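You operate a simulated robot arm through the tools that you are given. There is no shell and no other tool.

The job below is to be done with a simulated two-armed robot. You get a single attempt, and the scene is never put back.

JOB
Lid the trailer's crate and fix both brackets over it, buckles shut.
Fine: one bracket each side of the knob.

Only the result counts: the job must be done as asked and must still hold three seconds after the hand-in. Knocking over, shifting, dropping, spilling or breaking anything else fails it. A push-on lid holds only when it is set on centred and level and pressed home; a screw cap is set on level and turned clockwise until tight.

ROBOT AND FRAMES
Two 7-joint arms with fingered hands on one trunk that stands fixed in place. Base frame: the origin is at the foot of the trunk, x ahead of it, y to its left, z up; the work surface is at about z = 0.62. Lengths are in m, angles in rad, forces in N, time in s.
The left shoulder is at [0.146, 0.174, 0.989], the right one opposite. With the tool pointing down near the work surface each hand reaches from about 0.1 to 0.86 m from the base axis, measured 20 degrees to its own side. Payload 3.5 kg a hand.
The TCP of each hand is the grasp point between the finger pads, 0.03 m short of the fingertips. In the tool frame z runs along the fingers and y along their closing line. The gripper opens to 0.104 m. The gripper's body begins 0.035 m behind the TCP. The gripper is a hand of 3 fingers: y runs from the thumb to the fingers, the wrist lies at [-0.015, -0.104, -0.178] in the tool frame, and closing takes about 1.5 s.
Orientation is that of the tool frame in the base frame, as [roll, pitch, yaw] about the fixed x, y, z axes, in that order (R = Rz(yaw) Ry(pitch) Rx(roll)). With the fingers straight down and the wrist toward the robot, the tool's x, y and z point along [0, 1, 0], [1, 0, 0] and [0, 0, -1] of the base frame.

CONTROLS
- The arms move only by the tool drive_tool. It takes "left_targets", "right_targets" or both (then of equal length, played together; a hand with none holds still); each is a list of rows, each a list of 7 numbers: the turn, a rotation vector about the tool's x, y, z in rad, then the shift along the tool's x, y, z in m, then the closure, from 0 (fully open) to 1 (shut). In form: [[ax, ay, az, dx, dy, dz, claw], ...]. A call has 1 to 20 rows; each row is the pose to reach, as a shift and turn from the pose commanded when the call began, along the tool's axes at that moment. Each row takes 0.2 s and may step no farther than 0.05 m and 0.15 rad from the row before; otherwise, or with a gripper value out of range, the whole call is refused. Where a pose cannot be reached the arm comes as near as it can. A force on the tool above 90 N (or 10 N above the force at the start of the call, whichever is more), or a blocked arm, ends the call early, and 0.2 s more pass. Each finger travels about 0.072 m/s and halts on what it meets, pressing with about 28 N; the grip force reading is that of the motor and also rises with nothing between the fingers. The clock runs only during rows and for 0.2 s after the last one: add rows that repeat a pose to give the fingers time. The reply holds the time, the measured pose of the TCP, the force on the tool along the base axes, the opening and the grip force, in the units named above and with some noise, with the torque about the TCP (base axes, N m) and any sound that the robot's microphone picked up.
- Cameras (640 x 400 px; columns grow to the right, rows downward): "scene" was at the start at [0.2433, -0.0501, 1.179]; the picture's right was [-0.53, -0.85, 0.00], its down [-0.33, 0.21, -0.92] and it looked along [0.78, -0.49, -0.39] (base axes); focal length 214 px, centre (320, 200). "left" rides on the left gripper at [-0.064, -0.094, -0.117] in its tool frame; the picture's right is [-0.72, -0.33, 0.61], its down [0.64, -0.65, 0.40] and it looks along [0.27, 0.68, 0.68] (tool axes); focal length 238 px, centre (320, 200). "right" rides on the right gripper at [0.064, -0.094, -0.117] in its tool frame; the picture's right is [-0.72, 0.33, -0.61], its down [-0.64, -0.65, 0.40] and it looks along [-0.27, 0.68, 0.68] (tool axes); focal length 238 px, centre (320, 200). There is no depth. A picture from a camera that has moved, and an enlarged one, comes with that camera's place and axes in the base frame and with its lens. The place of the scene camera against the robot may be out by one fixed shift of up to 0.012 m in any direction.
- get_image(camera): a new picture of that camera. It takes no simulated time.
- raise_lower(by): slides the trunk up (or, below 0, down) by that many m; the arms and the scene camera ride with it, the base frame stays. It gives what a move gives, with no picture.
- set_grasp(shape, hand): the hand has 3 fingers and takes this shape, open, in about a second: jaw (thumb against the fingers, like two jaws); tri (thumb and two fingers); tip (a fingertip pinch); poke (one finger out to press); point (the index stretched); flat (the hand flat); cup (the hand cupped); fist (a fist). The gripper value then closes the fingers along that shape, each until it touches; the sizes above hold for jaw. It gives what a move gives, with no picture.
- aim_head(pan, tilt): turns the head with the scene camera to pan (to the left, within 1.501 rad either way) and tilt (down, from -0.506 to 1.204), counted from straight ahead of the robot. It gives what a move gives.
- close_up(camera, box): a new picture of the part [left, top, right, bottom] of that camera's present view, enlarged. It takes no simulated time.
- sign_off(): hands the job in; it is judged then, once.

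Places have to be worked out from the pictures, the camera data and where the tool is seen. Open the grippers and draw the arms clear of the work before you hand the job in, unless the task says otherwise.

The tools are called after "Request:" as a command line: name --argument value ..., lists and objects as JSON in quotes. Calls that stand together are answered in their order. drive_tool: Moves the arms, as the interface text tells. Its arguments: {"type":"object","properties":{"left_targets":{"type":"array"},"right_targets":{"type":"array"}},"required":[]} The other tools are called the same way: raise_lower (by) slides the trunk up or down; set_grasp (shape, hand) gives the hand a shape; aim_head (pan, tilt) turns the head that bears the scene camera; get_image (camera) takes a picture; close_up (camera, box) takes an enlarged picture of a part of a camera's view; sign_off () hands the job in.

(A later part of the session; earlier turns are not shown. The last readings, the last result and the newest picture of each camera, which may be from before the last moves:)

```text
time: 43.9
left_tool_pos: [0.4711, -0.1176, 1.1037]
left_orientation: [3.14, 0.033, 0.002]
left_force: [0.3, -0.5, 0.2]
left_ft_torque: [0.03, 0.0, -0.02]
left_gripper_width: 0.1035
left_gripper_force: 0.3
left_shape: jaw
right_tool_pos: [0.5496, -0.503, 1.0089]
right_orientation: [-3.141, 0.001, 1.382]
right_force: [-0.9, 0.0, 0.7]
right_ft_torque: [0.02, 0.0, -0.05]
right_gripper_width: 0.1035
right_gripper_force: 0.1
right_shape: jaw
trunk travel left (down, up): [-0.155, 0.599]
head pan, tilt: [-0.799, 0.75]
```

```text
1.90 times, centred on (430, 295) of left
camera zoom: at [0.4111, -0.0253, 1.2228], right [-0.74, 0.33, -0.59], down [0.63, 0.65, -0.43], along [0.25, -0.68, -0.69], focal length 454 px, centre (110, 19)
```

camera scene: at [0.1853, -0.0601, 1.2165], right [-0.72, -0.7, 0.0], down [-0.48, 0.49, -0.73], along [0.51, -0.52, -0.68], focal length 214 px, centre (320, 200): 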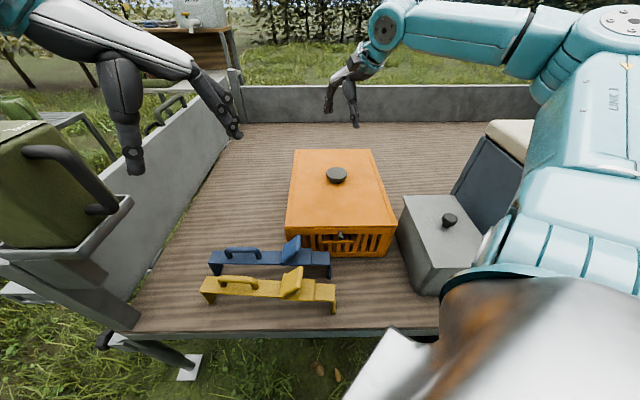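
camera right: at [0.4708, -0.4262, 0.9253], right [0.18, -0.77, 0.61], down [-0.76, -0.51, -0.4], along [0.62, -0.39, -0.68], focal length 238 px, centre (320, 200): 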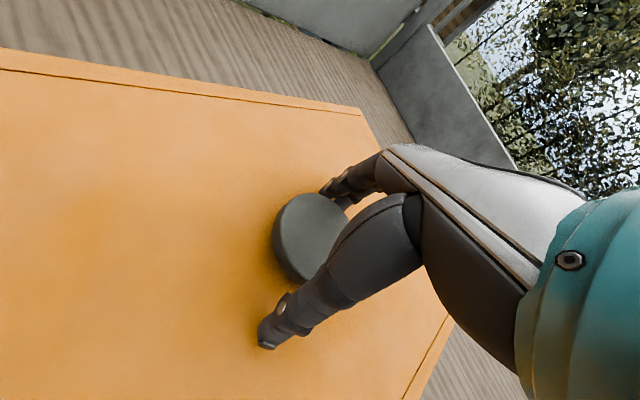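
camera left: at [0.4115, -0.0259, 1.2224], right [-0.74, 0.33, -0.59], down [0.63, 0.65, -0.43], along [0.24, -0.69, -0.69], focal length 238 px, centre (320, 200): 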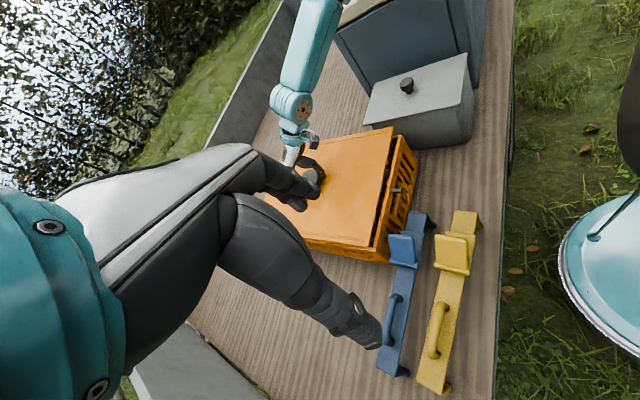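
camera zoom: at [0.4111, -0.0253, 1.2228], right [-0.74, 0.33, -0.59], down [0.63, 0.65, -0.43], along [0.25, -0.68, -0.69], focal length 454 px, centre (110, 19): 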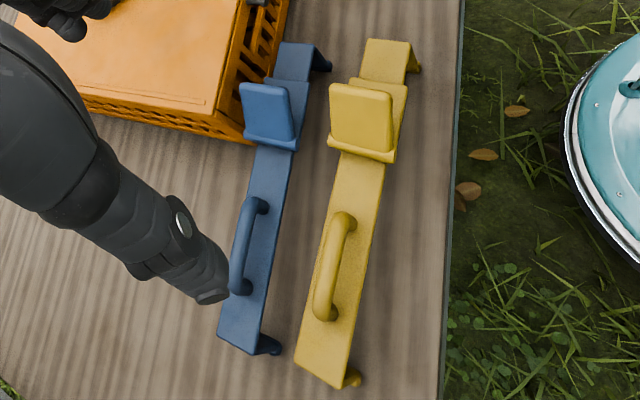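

The lid sits square on the crate. Each bracket has a fixed leg on the left, a carry handle, a raised lever and a sliding end with a leg on the right. I'll zoom in on the leg ends and the lever.

Request:
close_up --camera "scene" --box '[270, 225, 350, 320]'

Request:
close_up --camera "scene" --box '[195, 240, 265, 310]'

Request:
close_up --camera "left" --box '[400, 200, 490, 290]'

Request:
get_image --camera "right"

```text
4.21 times, centred on (310, 272) of scene
camera zoom: at [0.1853, -0.0601, 1.2165], right [-0.72, -0.7, 0.0], down [-0.48, 0.49, -0.73], along [0.51, -0.52, -0.68], focal length 903 px, centre (362, -105)
```

zoom: 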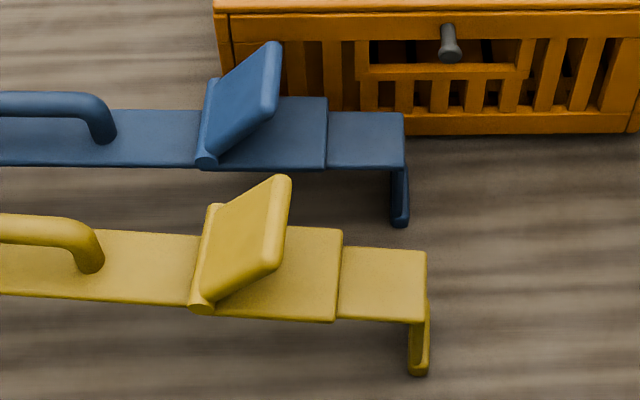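

```text
5.71 times, centred on (230, 275) of scene
camera zoom: at [0.1853, -0.0601, 1.2165], right [-0.72, -0.7, 0.0], down [-0.48, 0.49, -0.73], along [0.51, -0.52, -0.68], focal length 1226 px, centre (834, -229)
```

zoom: 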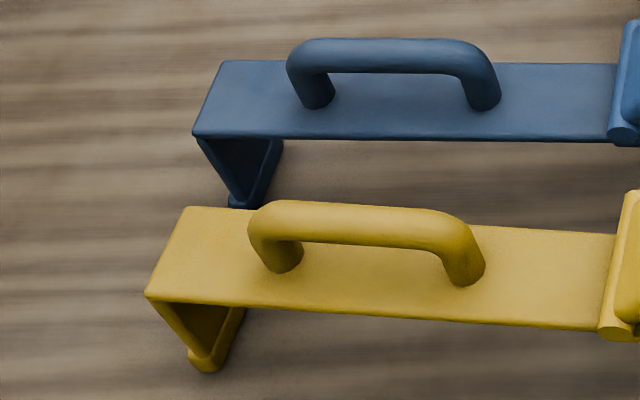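

```text
4.44 times, centred on (445, 245) of left
camera zoom: at [0.4111, -0.0253, 1.2228], right [-0.74, 0.33, -0.59], down [0.63, 0.65, -0.43], along [0.25, -0.68, -0.69], focal length 1059 px, centre (-236, 0)
```

zoom: 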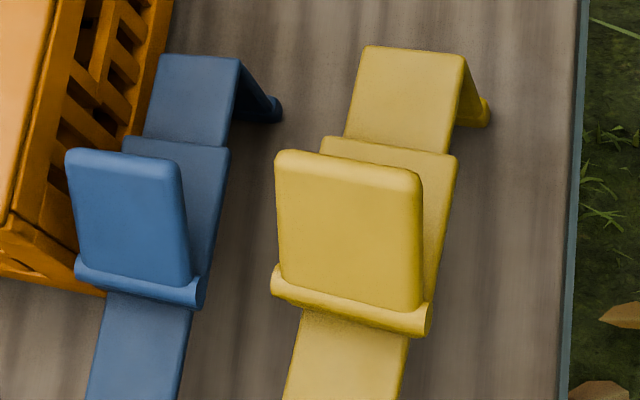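

```text
taken
camera right: at [0.4686, -0.4223, 1.1255], right [0.18, -0.77, 0.61], down [-0.76, -0.51, -0.4], along [0.62, -0.39, -0.68], focal length 238 px, centre (320, 200)
```

right: 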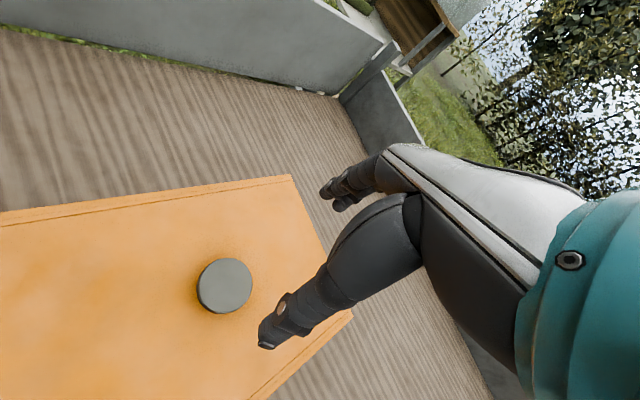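

The bracket feet are hooked lips, and the lever folds down toward the sliding end. First I'll clear the left hand away to the left, keeping it facing the crate so its camera stays useful.

Request:
drive_tool --left_targets '[[0, 0, 0, 0, -0.045, -0.01, 0], [0, 0, 0, 0, -0.09, -0.02, 0], [0, 0, 0, -0.01, -0.135, -0.03, 0], [0, 0, 0, -0.01, -0.18, -0.04, 0], [0, 0, 0, -0.02, -0.225, -0.05, 0], [0, 0, 0, -0.02, -0.27, -0.06, 0], [0, 0, 0, -0.02, -0.31, -0.06, 0], [0, 0, 0, -0.02, -0.34, -0.06, 0]]'

Request:
get_image --camera "left"

```text
time: 45.7
left_tool_pos: [0.4536, 0.2183, 1.1618]
left_orientation: [3.139, 0.032, -0.002]
left_force: [0.4, -0.7, -0.6]
left_ft_torque: [0.01, -0.05, -0.02]
left_gripper_width: 0.1036
left_gripper_force: 0.0
left_shape: jaw
right_tool_pos: [0.5497, -0.5035, 1.0085]
right_orientation: [3.14, 0.002, 1.38]
right_force: [-1.2, 0.2, 0.2]
right_ft_torque: [0.02, 0.03, 0.01]
right_gripper_width: 0.1035
right_gripper_force: 0.1
right_shape: jaw
trunk travel left (down, up): [-0.155, 0.599]
head pan, tilt: [-0.799, 0.75]
```

```text
taken
camera left: at [0.3925, 0.3113, 1.2818], right [-0.74, 0.33, -0.59], down [0.63, 0.65, -0.43], along [0.25, -0.69, -0.69], focal length 238 px, centre (320, 200)
```

left: 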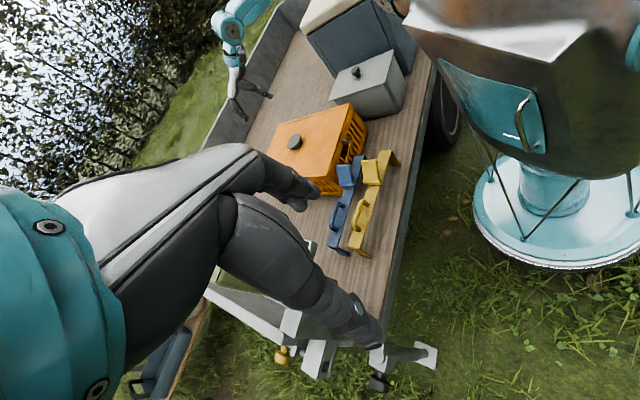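

The left hand is out of the way and still has a good overview. Now I'll bring the right hand above the blue bracket's handle, turned so the jaws close across it.

Request:
drive_tool --right_targets '[[0, 0, 0.07, 0.0387, -0.0062, 0.0, 0], [0, 0, 0.14, 0.0774, -0.0124, 0.01, 0], [0, 0, 0.21, 0.1161, -0.0186, 0.025, 0], [0, 0, 0.28, 0.1548, -0.0247, 0.045, 0], [0, 0, 0.35, 0.1936, -0.031, 0.065, 0], [0, 0, 0.42, 0.2323, -0.037, 0.09, 0], [0, 0, 0.49, 0.271, -0.043, 0.115, 0], [0, 0, 0.56, 0.31, -0.05, 0.14, 0], [0, 0, 0.6315, 0.3484, -0.0554, 0.159, 0], [0, 0, 0.6315, 0.3484, -0.0554, 0.159, 0]]'

Request:
get_image --camera "right"

Request:
get_image --camera "scene"

```text
time: 47.9
left_tool_pos: [0.4532, 0.2175, 1.1635]
left_orientation: [3.14, 0.032, -0.001]
left_force: [0.3, -0.2, -0.5]
left_ft_torque: [-0.01, 0.03, 0.0]
left_gripper_width: 0.1036
left_gripper_force: 0.0
left_shape: jaw
right_tool_pos: [0.5516, -0.1863, 0.8591]
right_orientation: [3.14, -0.001, 0.749]
right_force: [-0.3, 0.5, 0.7]
right_ft_torque: [0.0, 0.03, 0.04]
right_gripper_width: 0.1038
right_gripper_force: 0.1
right_shape: jaw
right hand out of reach, approached as far as the arm can: row 9, 10
trunk travel left (down, up): [-0.155, 0.599]
head pan, tilt: [-0.799, 0.75]
```

```text
taken
camera right: at [0.5347, -0.0742, 0.9749], right [-0.31, -0.73, 0.61], down [-0.91, 0.04, -0.41], along [0.27, -0.68, -0.68], focal length 238 px, centre (320, 200)
```

right: 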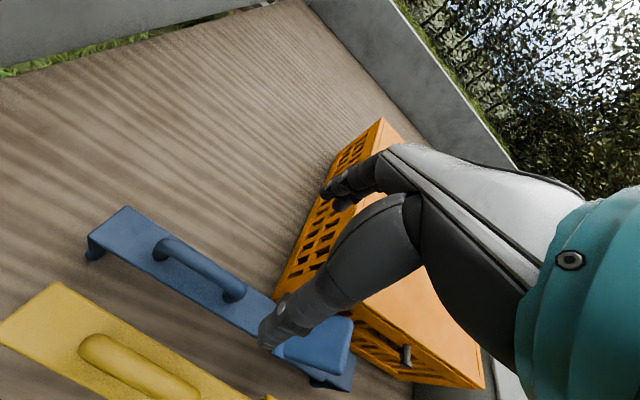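

```text
taken
camera scene: at [0.1858, -0.0604, 1.2164], right [-0.72, -0.7, 0.0], down [-0.48, 0.49, -0.73], along [0.51, -0.52, -0.68], focal length 214 px, centre (320, 200)
```

scene: 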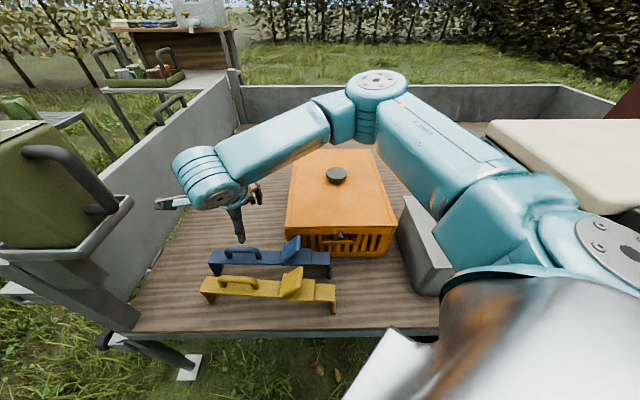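

The right wrist runs out of travel here at this yaw, 4 cm short of the handle. A higher shoulder should let the forearm come down more steeply and free the wrist, so I'll raise the trunk and try again.

Request:
raise_lower --by 0.1

Request:
drive_tool --right_targets '[[0, 0, 0, 0.005, 0, 0.03, 0], [0, 0, 0, 0.01, 0, 0.06, 0], [0, 0, 0, 0.02, 0, 0.09, 0], [0, 0, 0, 0.03, -0.02, 0.1, 0], [0, 0, 0, 0.03, -0.02, 0.1, 0]]'

Request:
get_image --camera "scene"

```text
time: 49.2
left_tool_pos: [0.4552, 0.2198, 1.262]
left_orientation: [3.139, 0.034, 0.0]
left_force: [-0.2, 0.1, 0.3]
left_ft_torque: [0.0, 0.04, -0.02]
left_gripper_width: 0.1038
left_gripper_force: 0.0
left_shape: jaw
right_tool_pos: [0.5358, -0.19, 1.001]
right_orientation: [3.074, -0.071, 0.753]
right_force: [-0.2, 0.6, 0.4]
right_ft_torque: [-0.02, 0.02, -0.02]
right_gripper_width: 0.1037
right_gripper_force: 0.1
right_shape: jaw
trunk travel left (down, up): [-0.255, 0.499]
head pan, tilt: [-0.799, 0.75]
```

```text
time: 50.4
left_tool_pos: [0.4546, 0.2194, 1.2635]
left_orientation: [3.14, 0.033, 0.0]
left_force: [-1.4, 0.1, -0.3]
left_ft_torque: [0.01, 0.01, 0.03]
left_gripper_width: 0.1037
left_gripper_force: 0.0
left_shape: jaw
right_tool_pos: [0.5345, -0.2088, 0.9334]
right_orientation: [3.076, -0.074, 0.753]
right_force: [0.1, -0.3, -1.0]
right_ft_torque: [-0.01, 0.06, -0.02]
right_gripper_width: 0.1038
right_gripper_force: 0.1
right_shape: jaw
right hand out of reach, approached as far as the arm can: row 1, 2, 3, 4, 5
trunk travel left (down, up): [-0.255, 0.499]
head pan, tilt: [-0.799, 0.75]
```

```text
taken
camera scene: at [0.1365, -0.0602, 1.3201], right [-0.72, -0.7, 0.0], down [-0.48, 0.49, -0.73], along [0.51, -0.52, -0.68], focal length 214 px, centre (320, 200)
```

scene: 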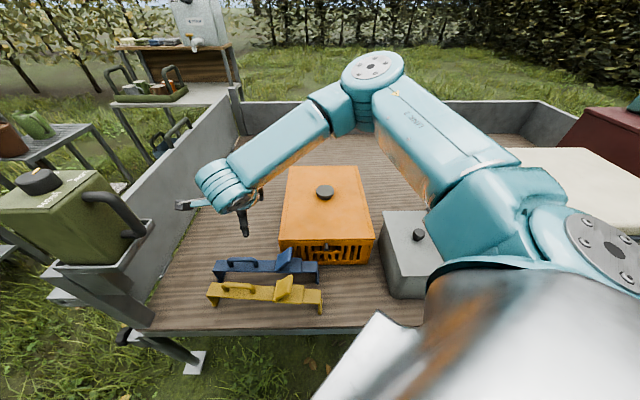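

That made it worse, so the limit is the right arm reaching across with this yaw. The left hand faces this way naturally. I'll have the left hand carry each bracket about 12 cm toward the right, where the right hand can grip it. First I'll retract the right hand.

Request:
drive_tool --right_targets '[[0.011, -0.012, 0, -0.03, 0.022, -0.015, 0], [0.022, -0.024, 0, -0.065, 0.05, -0.03, 0], [0.033, -0.036, 0, -0.1, 0.08, -0.05, 0], [0.044, -0.05, 0, -0.135, 0.108, -0.065, 0], [0.055, -0.062, 0, -0.165, 0.13, -0.08, 0], [0.0656, -0.0738, 0, -0.19, 0.151, -0.1, 0], [0.0656, -0.0738, 0, -0.19, 0.151, -0.1, 0]]'

Request:
raise_lower --by -0.1

Request:
get_image --camera "scene"

```text
refused: row 3 steps farther than a row can; nothing moved
```

```text
time: 51.7
left_tool_pos: [0.4537, 0.2204, 1.1642]
left_orientation: [3.14, 0.032, 0.0]
left_force: [0.6, 0.3, 0.9]
left_ft_torque: [0.0, -0.02, 0.0]
left_gripper_width: 0.1037
left_gripper_force: 0.1
left_shape: jaw
right_tool_pos: [0.5366, -0.2093, 0.8302]
right_orientation: [3.072, -0.074, 0.754]
right_force: [0.1, 0.0, -0.3]
right_ft_torque: [-0.03, 0.01, 0.02]
right_gripper_width: 0.1037
right_gripper_force: 0.1
right_shape: jaw
trunk travel left (down, up): [-0.155, 0.599]
head pan, tilt: [-0.799, 0.75]
```

```text
taken
camera scene: at [0.1846, -0.0603, 1.2168], right [-0.72, -0.7, 0.0], down [-0.48, 0.49, -0.73], along [0.51, -0.52, -0.68], focal length 214 px, centre (320, 200)
```

scene: 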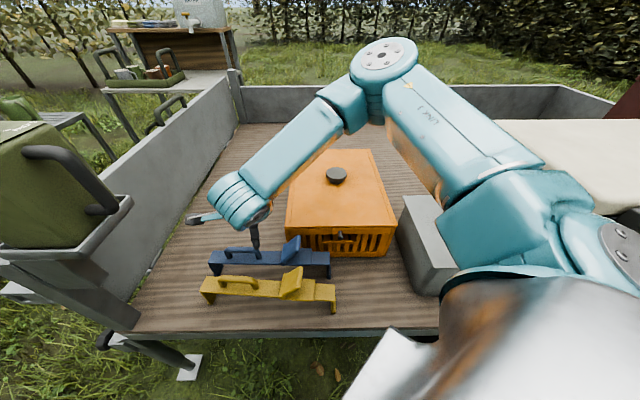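

The move was refused for its step size, but the trunk lowered safely with the hand still clear. I'll retract the right hand with smaller steps, up first.

Request:
drive_tool --right_targets '[[0.007, -0.008, 0, 0, 0, -0.04, 0], [0.014, -0.016, 0, -0.01, 0.008, -0.08, 0], [0.022, -0.025, 0, -0.03, 0.024, -0.115, 0], [0.03, -0.034, 0, -0.055, 0.044, -0.145, 0], [0.038, -0.043, 0, -0.085, 0.068, -0.165, 0], [0.046, -0.052, 0, -0.115, 0.092, -0.18, 0], [0.055, -0.062, 0, -0.145, 0.116, -0.19, 0], [0.0656, -0.0738, 0, -0.175, 0.14, -0.2, 0], [0.0656, -0.0738, 0, -0.19, 0.151, -0.2, 0]]'

Request:
get_image --camera "scene"

```text
time: 53.7
left_tool_pos: [0.4544, 0.2198, 1.1642]
left_orientation: [3.14, 0.034, 0.0]
left_force: [0.2, -0.5, -0.1]
left_ft_torque: [0.0, -0.01, 0.0]
left_gripper_width: 0.1037
left_gripper_force: 0.1
left_shape: jaw
right_tool_pos: [0.4824, -0.4498, 1.0271]
right_orientation: [-3.141, 0.002, 0.751]
right_force: [-0.9, -0.2, -0.1]
right_ft_torque: [-0.03, 0.01, 0.0]
right_gripper_width: 0.1038
right_gripper_force: 0.0
right_shape: jaw
trunk travel left (down, up): [-0.155, 0.599]
head pan, tilt: [-0.799, 0.75]
```

```text
taken
camera scene: at [0.1854, -0.0604, 1.2165], right [-0.72, -0.7, 0.0], down [-0.48, 0.49, -0.73], along [0.51, -0.52, -0.68], focal length 214 px, centre (320, 200)
```

scene: 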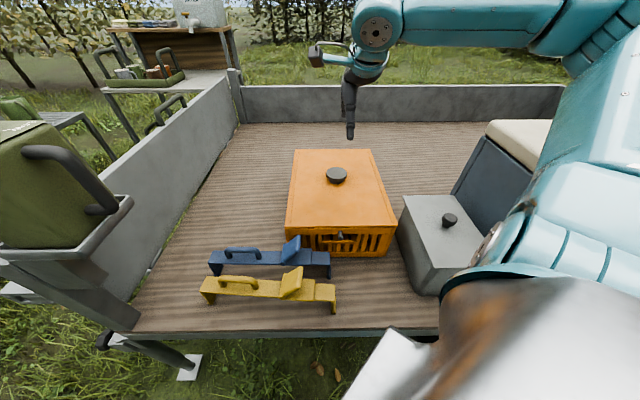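

The right hand is parked. The olive canister stands at about (0.64, 0.06) with its top at z≈1.11, so I'll bring the left hand around in front of it at x≈0.42, then out toward the blue handle at (0.565, -0.15).

Request:
drive_tool --left_targets '[[0, 0.003, -0.08, -0.008, 0.0425, 0.016, 0], [-0.002, 0.006, -0.16, -0.016, 0.085, 0.033, 0], [-0.004, 0.009, -0.24, -0.024, 0.1275, 0.049, 0], [-0.006, 0.012, -0.32, -0.0323, 0.1698, 0.0653, 0], [-0.007, 0.015, -0.4, -0.028, 0.204, 0.085, 0], [-0.008, 0.018, -0.48, -0.023, 0.238, 0.105, 0], [-0.009, 0.021, -0.56, -0.018, 0.272, 0.125, 0], [-0.01, 0.024, -0.64, -0.013, 0.306, 0.145, 0], [-0.011, 0.028, -0.7, -0.009, 0.3398, 0.1647, 0], [-0.0127, 0.033, -0.7505, 0.014, 0.35, 0.189, 0], [-0.0127, 0.033, -0.7505, 0.037, 0.36, 0.213, 0], [-0.0127, 0.033, -0.7505, 0.06, 0.37, 0.238, 0], [-0.0127, 0.033, -0.7505, 0.0843, 0.3798, 0.2617, 0], [-0.0127, 0.033, -0.7505, 0.0843, 0.3798, 0.2617, 0]]'

Request:
get_image --camera "left"

Request:
get_image --camera "scene"

```text
time: 56.7
left_tool_pos: [0.5302, -0.1579, 0.9019]
left_orientation: [3.141, -0.001, 0.75]
left_force: [0.7, -0.2, -0.3]
left_ft_torque: [-0.01, -0.01, 0.0]
left_gripper_width: 0.104
left_gripper_force: 0.0
left_shape: jaw
right_tool_pos: [0.482, -0.4477, 1.0263]
right_orientation: [3.141, 0.0, 0.75]
right_force: [-1.5, -0.2, 0.3]
right_ft_torque: [0.01, -0.01, -0.02]
right_gripper_width: 0.1035
right_gripper_force: 0.0
right_shape: jaw
trunk travel left (down, up): [-0.155, 0.599]
head pan, tilt: [-0.799, 0.75]
```

```text
taken
camera left: at [0.4176, -0.1348, 1.0197], right [-0.75, -0.25, -0.61], down [0.02, 0.91, -0.41], along [0.66, -0.32, -0.68], focal length 238 px, centre (320, 200)
```

left: 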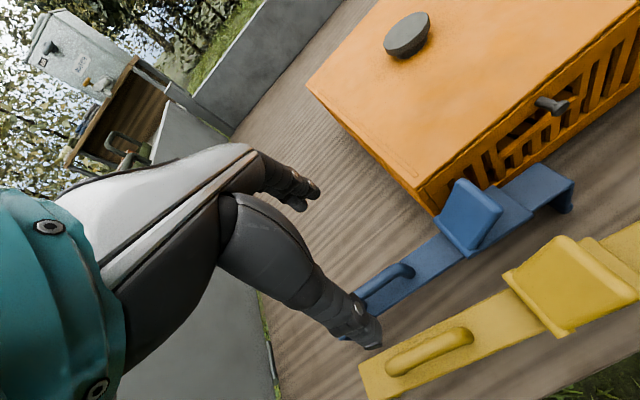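

```text
taken
camera scene: at [0.1853, -0.0603, 1.2165], right [-0.72, -0.7, 0.0], down [-0.48, 0.49, -0.73], along [0.51, -0.52, -0.68], focal length 214 px, centre (320, 200)
```

scene: 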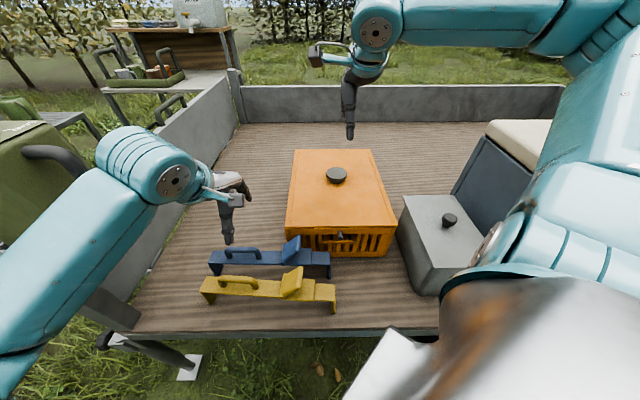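

The left hand reaches here comfortably. I'll zoom in from both cameras to locate the blue handle relative to the fingers.

Request:
close_up --camera "left" --box '[300, 160, 480, 350]'

Request:
close_up --camera "scene" --box '[190, 180, 290, 310]'

```text
2.11 times, centred on (390, 255) of left
camera zoom: at [0.4176, -0.1348, 1.0197], right [-0.75, -0.25, -0.61], down [0.02, 0.91, -0.41], along [0.66, -0.32, -0.68], focal length 502 px, centre (173, 84)
```

zoom: 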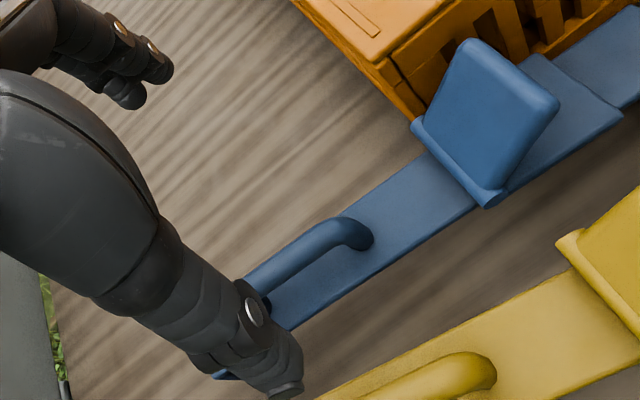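

```text
3.08 times, centred on (240, 245) of scene
camera zoom: at [0.1853, -0.0603, 1.2165], right [-0.72, -0.7, 0.0], down [-0.48, 0.49, -0.73], along [0.51, -0.52, -0.68], focal length 660 px, centre (566, 62)
```

zoom: 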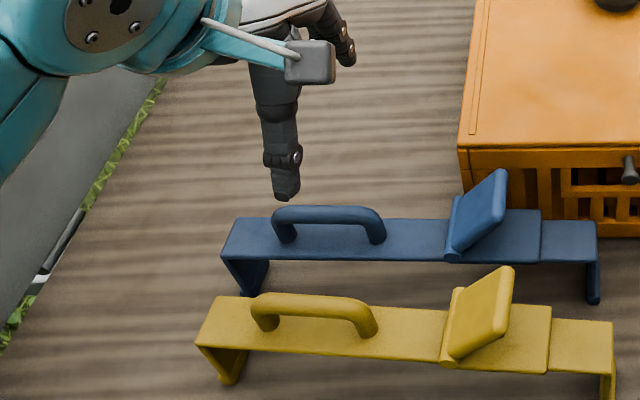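

From the left camera the blue handle's centre is at (0.5725, -0.147) and it runs at 43°, matching the hand's yaw. I'll move over it and lower to just above it.

Request:
drive_tool --left_targets '[[0, 0, 0, 0.013, 0.007, 0.03, 0], [0, 0, 0, 0.026, 0.014, 0.06, 0], [0, 0, 0, 0.0387, 0.0205, 0.09, 0], [0, 0, 0, 0.0387, 0.0205, 0.125, 0], [0, 0, 0, 0.0387, 0.0205, 0.125, 0]]'

Request:
close_up --camera "left" --box '[240, 140, 420, 370]'

Request:
close_up --camera "scene" --box '[190, 180, 290, 310]'

```text
time: 57.9
left_tool_pos: [0.5712, -0.1485, 0.7773]
left_orientation: [3.14, -0.001, 0.751]
left_force: [-0.2, -0.7, 0.4]
left_ft_torque: [-0.01, 0.03, -0.04]
left_gripper_width: 0.1042
left_gripper_force: 0.1
left_shape: jaw
right_tool_pos: [0.4829, -0.4478, 1.0273]
right_orientation: [3.14, 0.0, 0.751]
right_force: [0.3, -0.2, 0.0]
right_ft_torque: [0.01, 0.02, 0.03]
right_gripper_width: 0.1037
right_gripper_force: 0.0
right_shape: jaw
trunk travel left (down, up): [-0.155, 0.599]
head pan, tilt: [-0.799, 0.75]
```

```text
1.74 times, centred on (330, 255) of left
camera zoom: at [0.4589, -0.1241, 0.8938], right [-0.75, -0.25, -0.61], down [0.02, 0.91, -0.41], along [0.66, -0.32, -0.68], focal length 414 px, centre (303, 104)
```

zoom: 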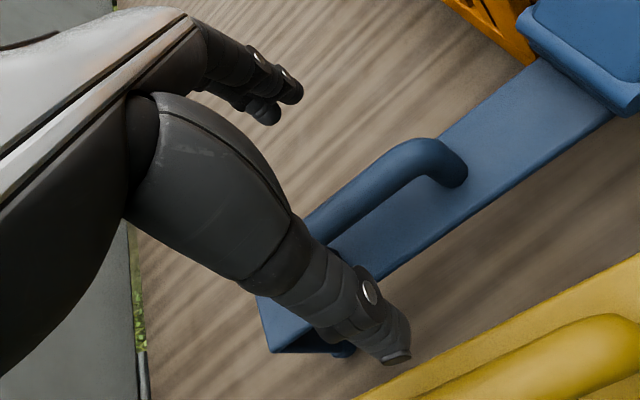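

```text
3.08 times, centred on (240, 245) of scene
camera zoom: at [0.1853, -0.0602, 1.2165], right [-0.72, -0.7, 0.0], down [-0.48, 0.49, -0.73], along [0.51, -0.52, -0.68], focal length 660 px, centre (566, 62)
```

zoom: 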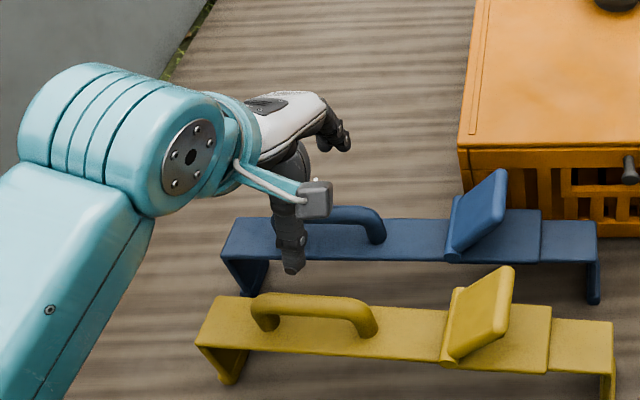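

The hand is centred on the handle. The thumb will come down in the narrow gap beside the yellow bracket, so I'll partly close the fingers first and then descend.

Request:
drive_tool --left_targets '[[0, 0, 0, 0, 0.003, 0.0, 0.2], [0, 0, 0, 0, 0.003, 0.0, 0.4], [0, 0, 0, 0, 0.003, 0.0, 0.4], [0, 0, 0, 0, 0.003, 0.015, 0.4], [0, 0, 0, 0, 0.003, 0.03, 0.4], [0, 0, 0, 0, 0.003, 0.045, 0.4], [0, 0, 0, 0, 0.003, 0.055, 0.4], [0, 0, 0, 0, 0.003, 0.055, 0.4]]'

Request:
close_up --camera "left" --box '[240, 140, 420, 370]'

Request:
close_up --camera "scene" --box '[200, 220, 290, 310]'

```text
time: 59.7
left_tool_pos: [0.5746, -0.1501, 0.7213]
left_orientation: [3.14, -0.001, 0.751]
left_force: [0.7, 0.0, -0.1]
left_ft_torque: [0.03, -0.01, 0.0]
left_gripper_width: 0.0631
left_gripper_force: 0.1
left_shape: jaw
right_tool_pos: [0.4827, -0.4489, 1.0276]
right_orientation: [3.141, 0.0, 0.751]
right_force: [-0.4, 0.1, -1.0]
right_ft_torque: [0.01, 0.0, 0.0]
right_gripper_width: 0.1037
right_gripper_force: 0.1
right_shape: jaw
trunk travel left (down, up): [-0.155, 0.599]
head pan, tilt: [-0.799, 0.75]
```

```text
1.74 times, centred on (330, 255) of left
camera zoom: at [0.4631, -0.1262, 0.8373], right [-0.75, -0.25, -0.61], down [0.02, 0.91, -0.41], along [0.66, -0.32, -0.68], focal length 414 px, centre (303, 104)
```

zoom: 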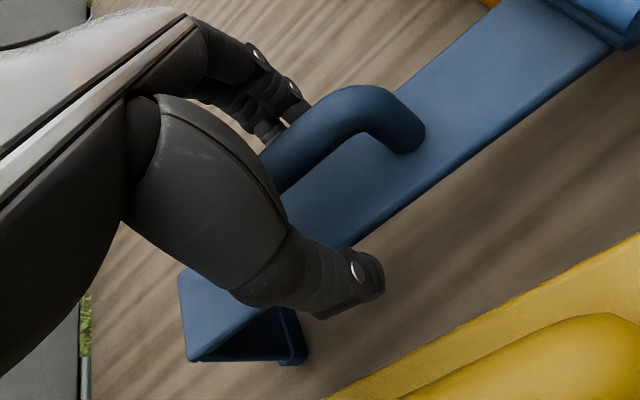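

```text
4.44 times, centred on (245, 265) of scene
camera zoom: at [0.1854, -0.0602, 1.2165], right [-0.72, -0.7, 0.0], down [-0.48, 0.49, -0.73], along [0.51, -0.52, -0.68], focal length 953 px, centre (653, -89)
```

zoom: 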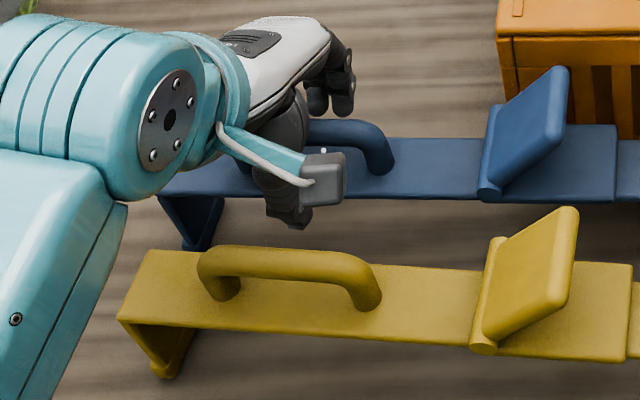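

There's no contact yet and the handle lies between thumb and fingers. I'll close on it.

Request:
drive_tool --left_targets '[[0, 0, 0, 0, 0, 0, 0.6], [0, 0, 0, 0, 0, 0, 0.8], [0, 0, 0, 0, 0, 0, 1.0], [0, 0, 0, 0, 0, 0, 1.0], [0, 0, 0, 0, 0, 0, 1.0], [0, 0, 0, 0, 0, 0, 1.0]]'

Request:
close_up --camera "left" --box '[240, 140, 420, 370]'

```text
time: 61.1
left_tool_pos: [0.5756, -0.1509, 0.7205]
left_orientation: [3.14, 0.002, 0.75]
left_force: [-0.3, 0.0, -1.3]
left_ft_torque: [-0.01, 0.0, -0.02]
left_gripper_width: 0.0363
left_gripper_force: 27.8
left_shape: jaw
right_tool_pos: [0.4823, -0.4489, 1.0271]
right_orientation: [3.14, 0.0, 0.751]
right_force: [-0.1, 0.2, -0.4]
right_ft_torque: [-0.03, -0.03, 0.0]
right_gripper_width: 0.1039
right_gripper_force: 0.1
right_shape: jaw
trunk travel left (down, up): [-0.155, 0.599]
head pan, tilt: [-0.799, 0.75]
```

```text
1.74 times, centred on (330, 255) of left
camera zoom: at [0.4631, -0.1262, 0.8374], right [-0.75, -0.25, -0.61], down [0.02, 0.91, -0.41], along [0.66, -0.32, -0.68], focal length 414 px, centre (303, 104)
```

zoom: 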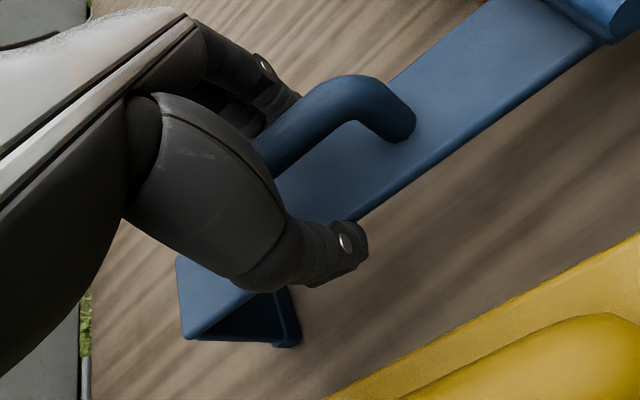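

The width stopped at 0.036, so the fingertips seem to have caught the plate edges and not the handle bar; the plate must sit higher than I assumed. I'll open, rise 12 mm and close again.

Request:
drive_tool --left_targets '[[0, 0, 0, 0, 0, 0, 0.6], [0, 0, 0, 0, 0, 0, 0.35], [0, 0, 0, 0, 0, 0, 0.35], [0, 0, 0, 0, 0, 0, 0.35], [0, 0, 0, 0, 0, -0.006, 0.35], [0, 0, 0, 0, 0, -0.013, 0.35], [0, 0, 0, 0, 0, -0.013, 0.6], [0, 0, 0, 0, 0, -0.013, 0.8], [0, 0, 0, 0, 0, -0.013, 1.0], [0, 0, 0, 0, 0, -0.013, 1.0], [0, 0, 0, 0, 0, -0.013, 1.0], [0, 0, 0, 0, 0, -0.013, 1.0]]'

Request:
close_up --camera "left" --box '[240, 140, 420, 370]'

Request:
close_up --camera "scene" --box '[200, 220, 290, 310]'

```text
time: 63.7
left_tool_pos: [0.5759, -0.1502, 0.7334]
left_orientation: [3.14, 0.001, 0.751]
left_force: [-0.5, -1.0, 1.0]
left_ft_torque: [-0.02, 0.01, 0.0]
left_gripper_width: 0.0067
left_gripper_force: 28.2
left_shape: jaw
right_tool_pos: [0.4811, -0.4484, 1.0264]
right_orientation: [3.141, 0.001, 0.75]
right_force: [0.9, -0.3, -0.8]
right_ft_torque: [-0.02, -0.01, -0.04]
right_gripper_width: 0.104
right_gripper_force: 0.1
right_shape: jaw
trunk travel left (down, up): [-0.155, 0.599]
head pan, tilt: [-0.799, 0.75]
```

```text
1.74 times, centred on (330, 255) of left
camera zoom: at [0.4631, -0.1261, 0.8497], right [-0.75, -0.25, -0.61], down [0.02, 0.91, -0.41], along [0.66, -0.32, -0.68], focal length 414 px, centre (303, 104)
```

zoom: 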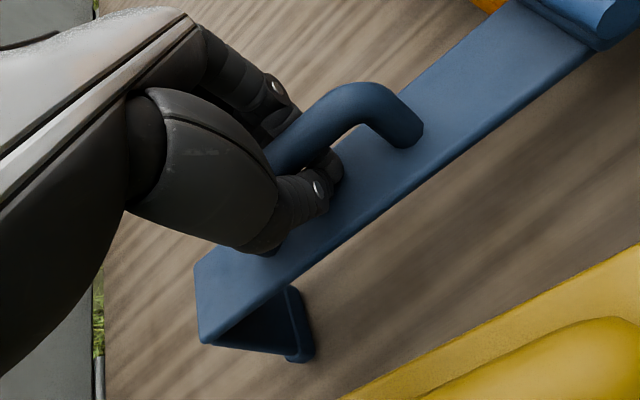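

```text
4.44 times, centred on (245, 265) of scene
camera zoom: at [0.1853, -0.0602, 1.2165], right [-0.72, -0.7, 0.0], down [-0.48, 0.49, -0.73], along [0.51, -0.52, -0.68], focal length 953 px, centre (653, -89)
```

zoom: 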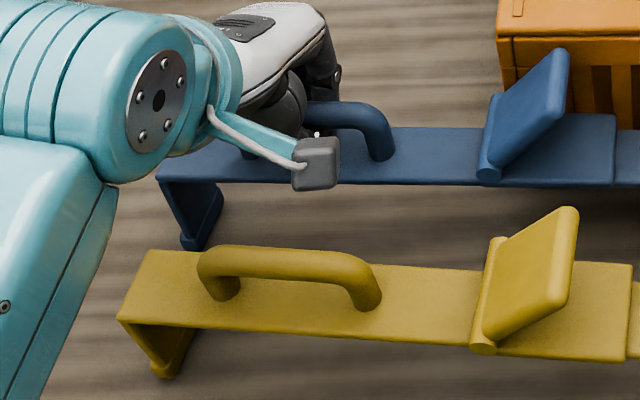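

The width is now 0.007, which suggests the bar is between the fingers. I'll look at the wider view to see whether the bracket moved.

Request:
close_up --camera "scene" --box '[190, 210, 350, 320]'

Request:
get_image --camera "left"

```text
3.64 times, centred on (270, 265) of scene
camera zoom: at [0.1853, -0.0602, 1.2165], right [-0.72, -0.7, 0.0], down [-0.48, 0.49, -0.73], along [0.51, -0.52, -0.68], focal length 780 px, centre (502, -36)
```

zoom: 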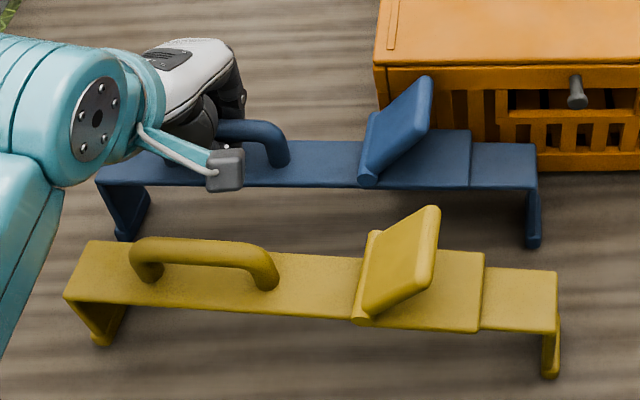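

```text
taken
camera left: at [0.4631, -0.1261, 0.8497], right [-0.75, -0.25, -0.61], down [0.02, 0.91, -0.41], along [0.66, -0.32, -0.68], focal length 238 px, centre (320, 200)
```

left: 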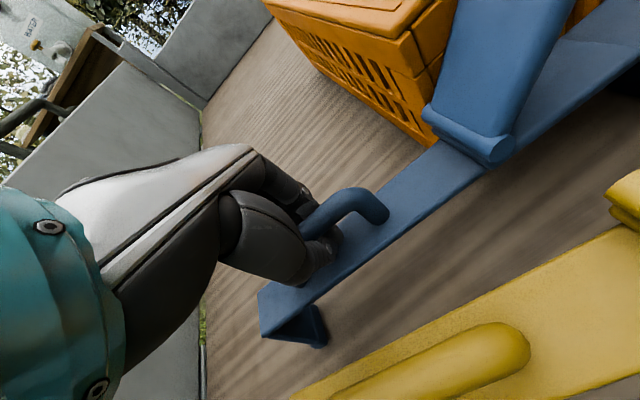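

The feet haven't moved, but the plate leans slightly. I'll lift 3 cm and see how the bracket hangs in the grip.

Request:
drive_tool --left_targets '[[0, 0, 0, 0, 0, -0.008, 1.0], [0, 0, 0, 0, 0, -0.018, 1.0], [0, 0, 0, 0, 0, -0.03, 1.0], [0, 0, 0, 0, 0, -0.03, 1.0], [0, 0, 0, 0, 0, -0.03, 1.0]]'

Request:
close_up --camera "scene" --box '[190, 210, 350, 320]'

Request:
get_image --camera "left"

```text
time: 64.9
left_tool_pos: [0.5728, -0.1495, 0.764]
left_orientation: [3.139, 0.001, 0.751]
left_force: [-0.2, -0.5, -1.5]
left_ft_torque: [0.03, 0.03, 0.01]
left_gripper_width: 0.0064
left_gripper_force: 28.2
left_shape: jaw
right_tool_pos: [0.4829, -0.4485, 1.0272]
right_orientation: [3.141, 0.003, 0.75]
right_force: [-0.1, -0.3, 1.3]
right_ft_torque: [-0.02, 0.02, 0.02]
right_gripper_width: 0.1038
right_gripper_force: 0.0
right_shape: jaw
trunk travel left (down, up): [-0.155, 0.599]
head pan, tilt: [-0.799, 0.75]
```

```text
3.64 times, centred on (270, 265) of scene
camera zoom: at [0.1855, -0.0603, 1.2165], right [-0.72, -0.7, 0.0], down [-0.48, 0.49, -0.73], along [0.51, -0.52, -0.68], focal length 780 px, centre (502, -36)
```

zoom: 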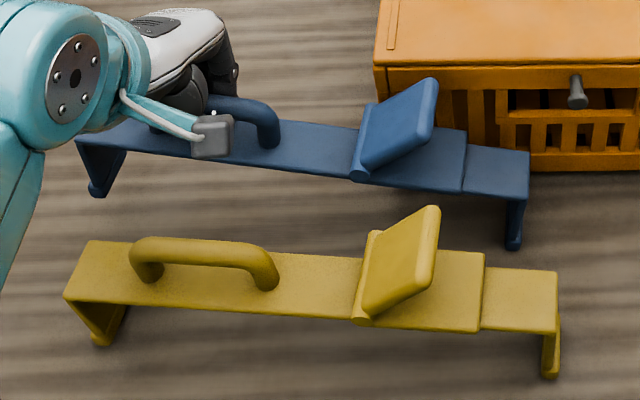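

```text
taken
camera left: at [0.4623, -0.1267, 0.8802], right [-0.75, -0.25, -0.61], down [0.02, 0.91, -0.41], along [0.66, -0.32, -0.68], focal length 238 px, centre (320, 200)
```

left: 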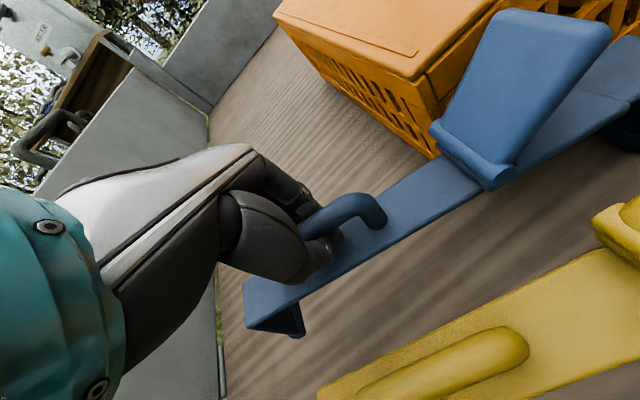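

The left end rises while the right foot stays down, so the bracket pivots in the grip because the handle is off-centre. I'll lift a little more to learn whether it settles at a steady tilt.

Request:
drive_tool --left_targets '[[0, 0, 0, 0, 0, -0.015, 1.0], [0, 0, 0, 0, 0, -0.03, 1.0], [0, 0, 0, 0, 0, -0.045, 1.0], [0, 0, 0, 0, 0, -0.045, 1.0], [0, 0, 0, 0, 0, -0.045, 1.0]]'

Request:
close_up --camera "scene" --box '[190, 190, 350, 300]'

Request:
get_image --camera "left"

Request:
get_image --camera "right"

```text
time: 66.1
left_tool_pos: [0.5727, -0.1486, 0.8083]
left_orientation: [3.139, -0.001, 0.75]
left_force: [0.7, 0.2, -2.1]
left_ft_torque: [0.01, -0.05, 0.03]
left_gripper_width: 0.0067
left_gripper_force: 28.0
left_shape: jaw
right_tool_pos: [0.4833, -0.4488, 1.0268]
right_orientation: [-3.141, 0.002, 0.751]
right_force: [0.0, -0.1, 0.0]
right_ft_torque: [0.0, 0.03, 0.03]
right_gripper_width: 0.1035
right_gripper_force: 0.0
right_shape: jaw
trunk travel left (down, up): [-0.155, 0.599]
head pan, tilt: [-0.799, 0.75]
```

```text
3.64 times, centred on (270, 245) of scene
camera zoom: at [0.1855, -0.0603, 1.2165], right [-0.72, -0.7, 0.0], down [-0.48, 0.49, -0.73], along [0.51, -0.52, -0.68], focal length 780 px, centre (502, 36)
```

zoom: 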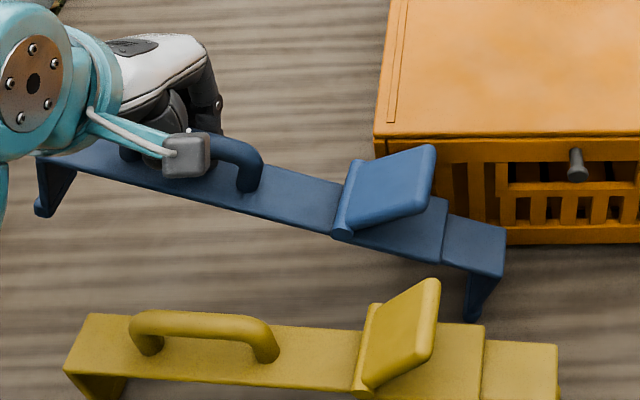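

```text
taken
camera left: at [0.4616, -0.1256, 0.9249], right [-0.75, -0.25, -0.61], down [0.02, 0.91, -0.41], along [0.66, -0.32, -0.68], focal length 238 px, centre (320, 200)
```

left: 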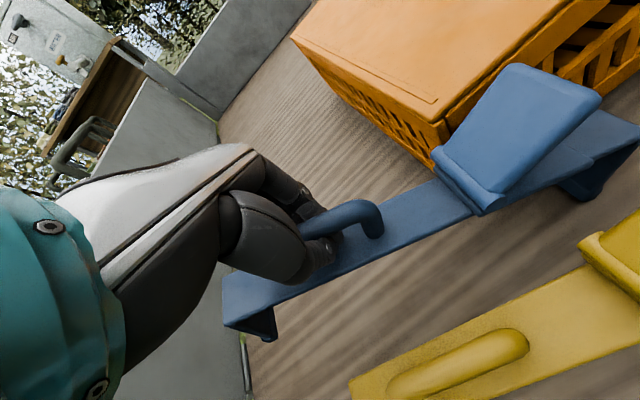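

```text
taken
camera right: at [0.4655, -0.3354, 1.1436], right [-0.3, -0.73, 0.61], down [-0.91, 0.04, -0.4], along [0.27, -0.68, -0.68], focal length 238 px, centre (320, 200)
```

right: 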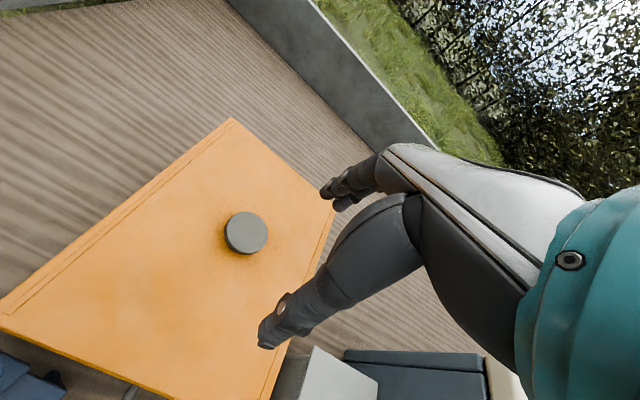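

The bracket swings freely about the handle, so lifting by the handle can't keep it level. The plate between handle and lever is near its balance point, and the right hand can grip the plate edges there. I'll set the blue bracket back down about 6 cm further right with the left hand.

Request:
drive_tool --left_targets '[[0, 0, 0, 0, 0, 0.02, 1.0], [0, 0, 0, 0, 0, 0.04, 1.0], [0, 0, 0, 0, 0, 0.06, 1.0], [0, 0, 0, -0.02, 0, 0.064, 1.0], [0, 0, 0, -0.04, 0, 0.066, 1.0], [0, 0, 0, -0.06, 0, 0.068, 1.0], [0, 0, 0, -0.06, 0, 0.0745, 1.0], [0, 0, 0, -0.06, 0, 0.0745, 1.0]]'

Request:
close_up --camera "scene" --box '[190, 210, 350, 320]'

```text
time: 67.9
left_tool_pos: [0.5303, -0.1906, 0.731]
left_orientation: [3.139, 0.001, 0.75]
left_force: [0.0, 0.5, 0.2]
left_ft_torque: [-0.01, -0.01, -0.03]
left_gripper_width: 0.0062
left_gripper_force: 28.0
left_shape: jaw
right_tool_pos: [0.4817, -0.4492, 1.0271]
right_orientation: [3.142, 0.001, 0.753]
right_force: [-0.3, 0.3, -0.3]
right_ft_torque: [0.02, 0.01, 0.01]
right_gripper_width: 0.1038
right_gripper_force: 0.1
right_shape: jaw
trunk travel left (down, up): [-0.155, 0.599]
head pan, tilt: [-0.799, 0.75]
```

```text
3.64 times, centred on (270, 265) of scene
camera zoom: at [0.1855, -0.0602, 1.2165], right [-0.72, -0.7, 0.0], down [-0.48, 0.49, -0.73], along [0.51, -0.52, -0.68], focal length 780 px, centre (502, -36)
```

zoom: 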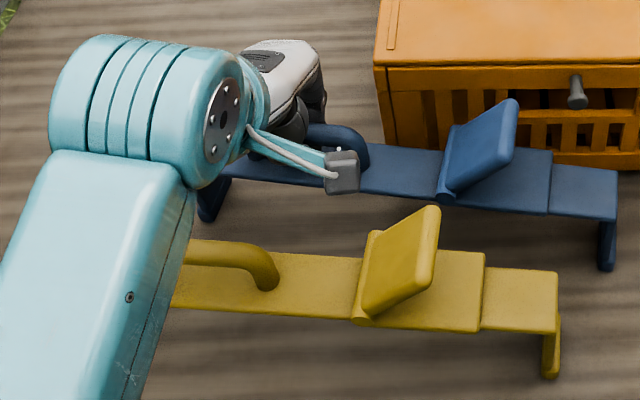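

The blue bracket is nearly flat again, further right. I'll open the left hand and rise.

Request:
drive_tool --left_targets '[[0, 0, 0, 0, 0, 0.001, 0.7], [0, 0, 0, 0, 0, 0.001, 0.45], [0, 0, 0, 0, 0, 0.001, 0.45], [0, 0, 0, 0, 0, 0.001, 0.45], [0, 0, 0, 0, 0, -0.015, 0.45], [0, 0, 0, 0, 0, -0.035, 0.45], [0, 0, 0, 0, 0, -0.06, 0.3], [0, 0, 0, 0, 0, -0.09, 0.3], [0, 0, 0, 0, 0, -0.12, 0.0], [0, 0, 0, 0, 0, -0.15, 0.0]]'

Request:
get_image --camera "left"

Request:
close_up --camera "scene" --box '[190, 210, 350, 320]'

```text
time: 70.1
left_tool_pos: [0.5307, -0.1906, 0.8828]
left_orientation: [3.14, -0.001, 0.751]
left_force: [0.2, 0.5, -0.2]
left_ft_torque: [-0.01, 0.0, 0.01]
left_gripper_width: 0.1036
left_gripper_force: 0.1
left_shape: jaw
right_tool_pos: [0.4828, -0.4478, 1.0266]
right_orientation: [3.14, 0.001, 0.752]
right_force: [0.0, -0.9, 0.6]
right_ft_torque: [0.02, -0.02, -0.03]
right_gripper_width: 0.1037
right_gripper_force: 0.0
right_shape: jaw
trunk travel left (down, up): [-0.155, 0.599]
head pan, tilt: [-0.799, 0.75]
```

```text
taken
camera left: at [0.419, -0.1674, 0.9995], right [-0.75, -0.25, -0.61], down [0.02, 0.91, -0.4], along [0.66, -0.32, -0.68], focal length 238 px, centre (320, 200)
```

left: 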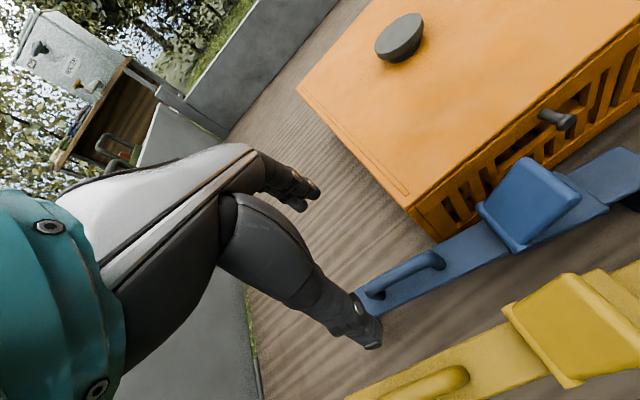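

```text
3.64 times, centred on (270, 265) of scene
camera zoom: at [0.1853, -0.0602, 1.2165], right [-0.72, -0.7, 0.0], down [-0.48, 0.49, -0.73], along [0.51, -0.52, -0.68], focal length 780 px, centre (502, -36)
```

zoom: 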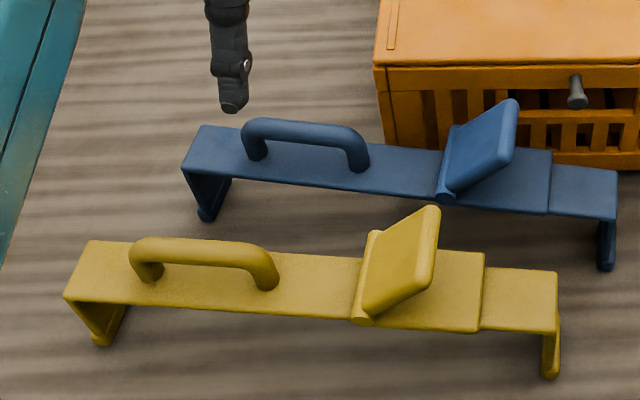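

The blue bracket turned about 6° clockwise during the drag (direction now 36°). I'll re-grip its handle with the left hand and turn it back counter-clockwise so the right hand can reach it at a better yaw.

Request:
drive_tool --left_targets '[[0, 0, 0.06, 0, 0, 0.03, 0.4], [0, 0, 0.12, 0, 0, 0.07, 0.4], [0, 0, 0.12, 0, 0, 0.11, 0.4], [0, 0, 0.12, 0, 0, 0.14, 0.4], [0, 0, 0.12, 0, 0, 0.151, 0.4], [0, 0, 0.12, 0, 0, 0.151, 0.6], [0, 0, 0.12, 0, 0, 0.151, 0.8], [0, 0, 0.12, 0, 0, 0.151, 1.0], [0, 0, 0.12, 0, 0, 0.151, 1.0], [0, 0, 0.12, 0, 0, 0.151, 1.0], [0, 0, 0.06, 0, 0, 0.148, 1.0], [0, 0, 0.0, 0, 0, 0.145, 1.0], [0, 0, -0.04, 0, 0, 0.145, 1.0], [0, 0, -0.04, 0, 0, 0.15, 1.0], [0, 0, -0.04, 0, 0, 0.151, 1.0]]'

Request:
close_up --camera "scene" --box '[190, 210, 350, 320]'

Request:
get_image --camera "left"

```text
time: 73.3
left_tool_pos: [0.5312, -0.1919, 0.7324]
left_orientation: [3.137, 0.002, 0.79]
left_force: [-1.0, 0.4, 0.4]
left_ft_torque: [-0.03, 0.03, -0.01]
left_gripper_width: 0.0217
left_gripper_force: 27.9
left_shape: jaw
right_tool_pos: [0.4824, -0.4484, 1.0264]
right_orientation: [3.139, 0.001, 0.75]
right_force: [-0.3, -0.2, 0.5]
right_ft_torque: [0.03, 0.0, 0.0]
right_gripper_width: 0.1037
right_gripper_force: 0.1
right_shape: jaw
trunk travel left (down, up): [-0.155, 0.599]
head pan, tilt: [-0.799, 0.75]
```

```text
3.64 times, centred on (270, 265) of scene
camera zoom: at [0.1854, -0.0602, 1.2166], right [-0.72, -0.7, 0.0], down [-0.48, 0.49, -0.73], along [0.51, -0.52, -0.68], focal length 780 px, centre (502, -36)
```

zoom: 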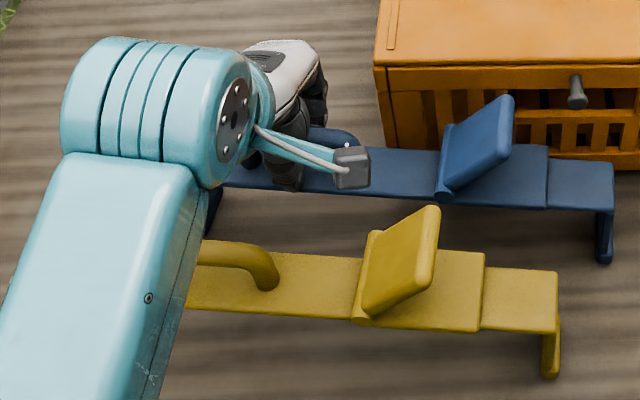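

```text
taken
camera left: at [0.418, -0.1724, 0.8489], right [-0.74, -0.28, -0.61], down [-0.01, 0.91, -0.41], along [0.68, -0.29, -0.68], focal length 238 px, centre (320, 200)
```

left: 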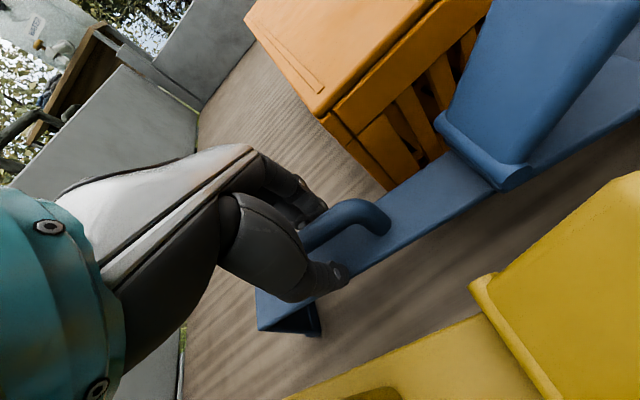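

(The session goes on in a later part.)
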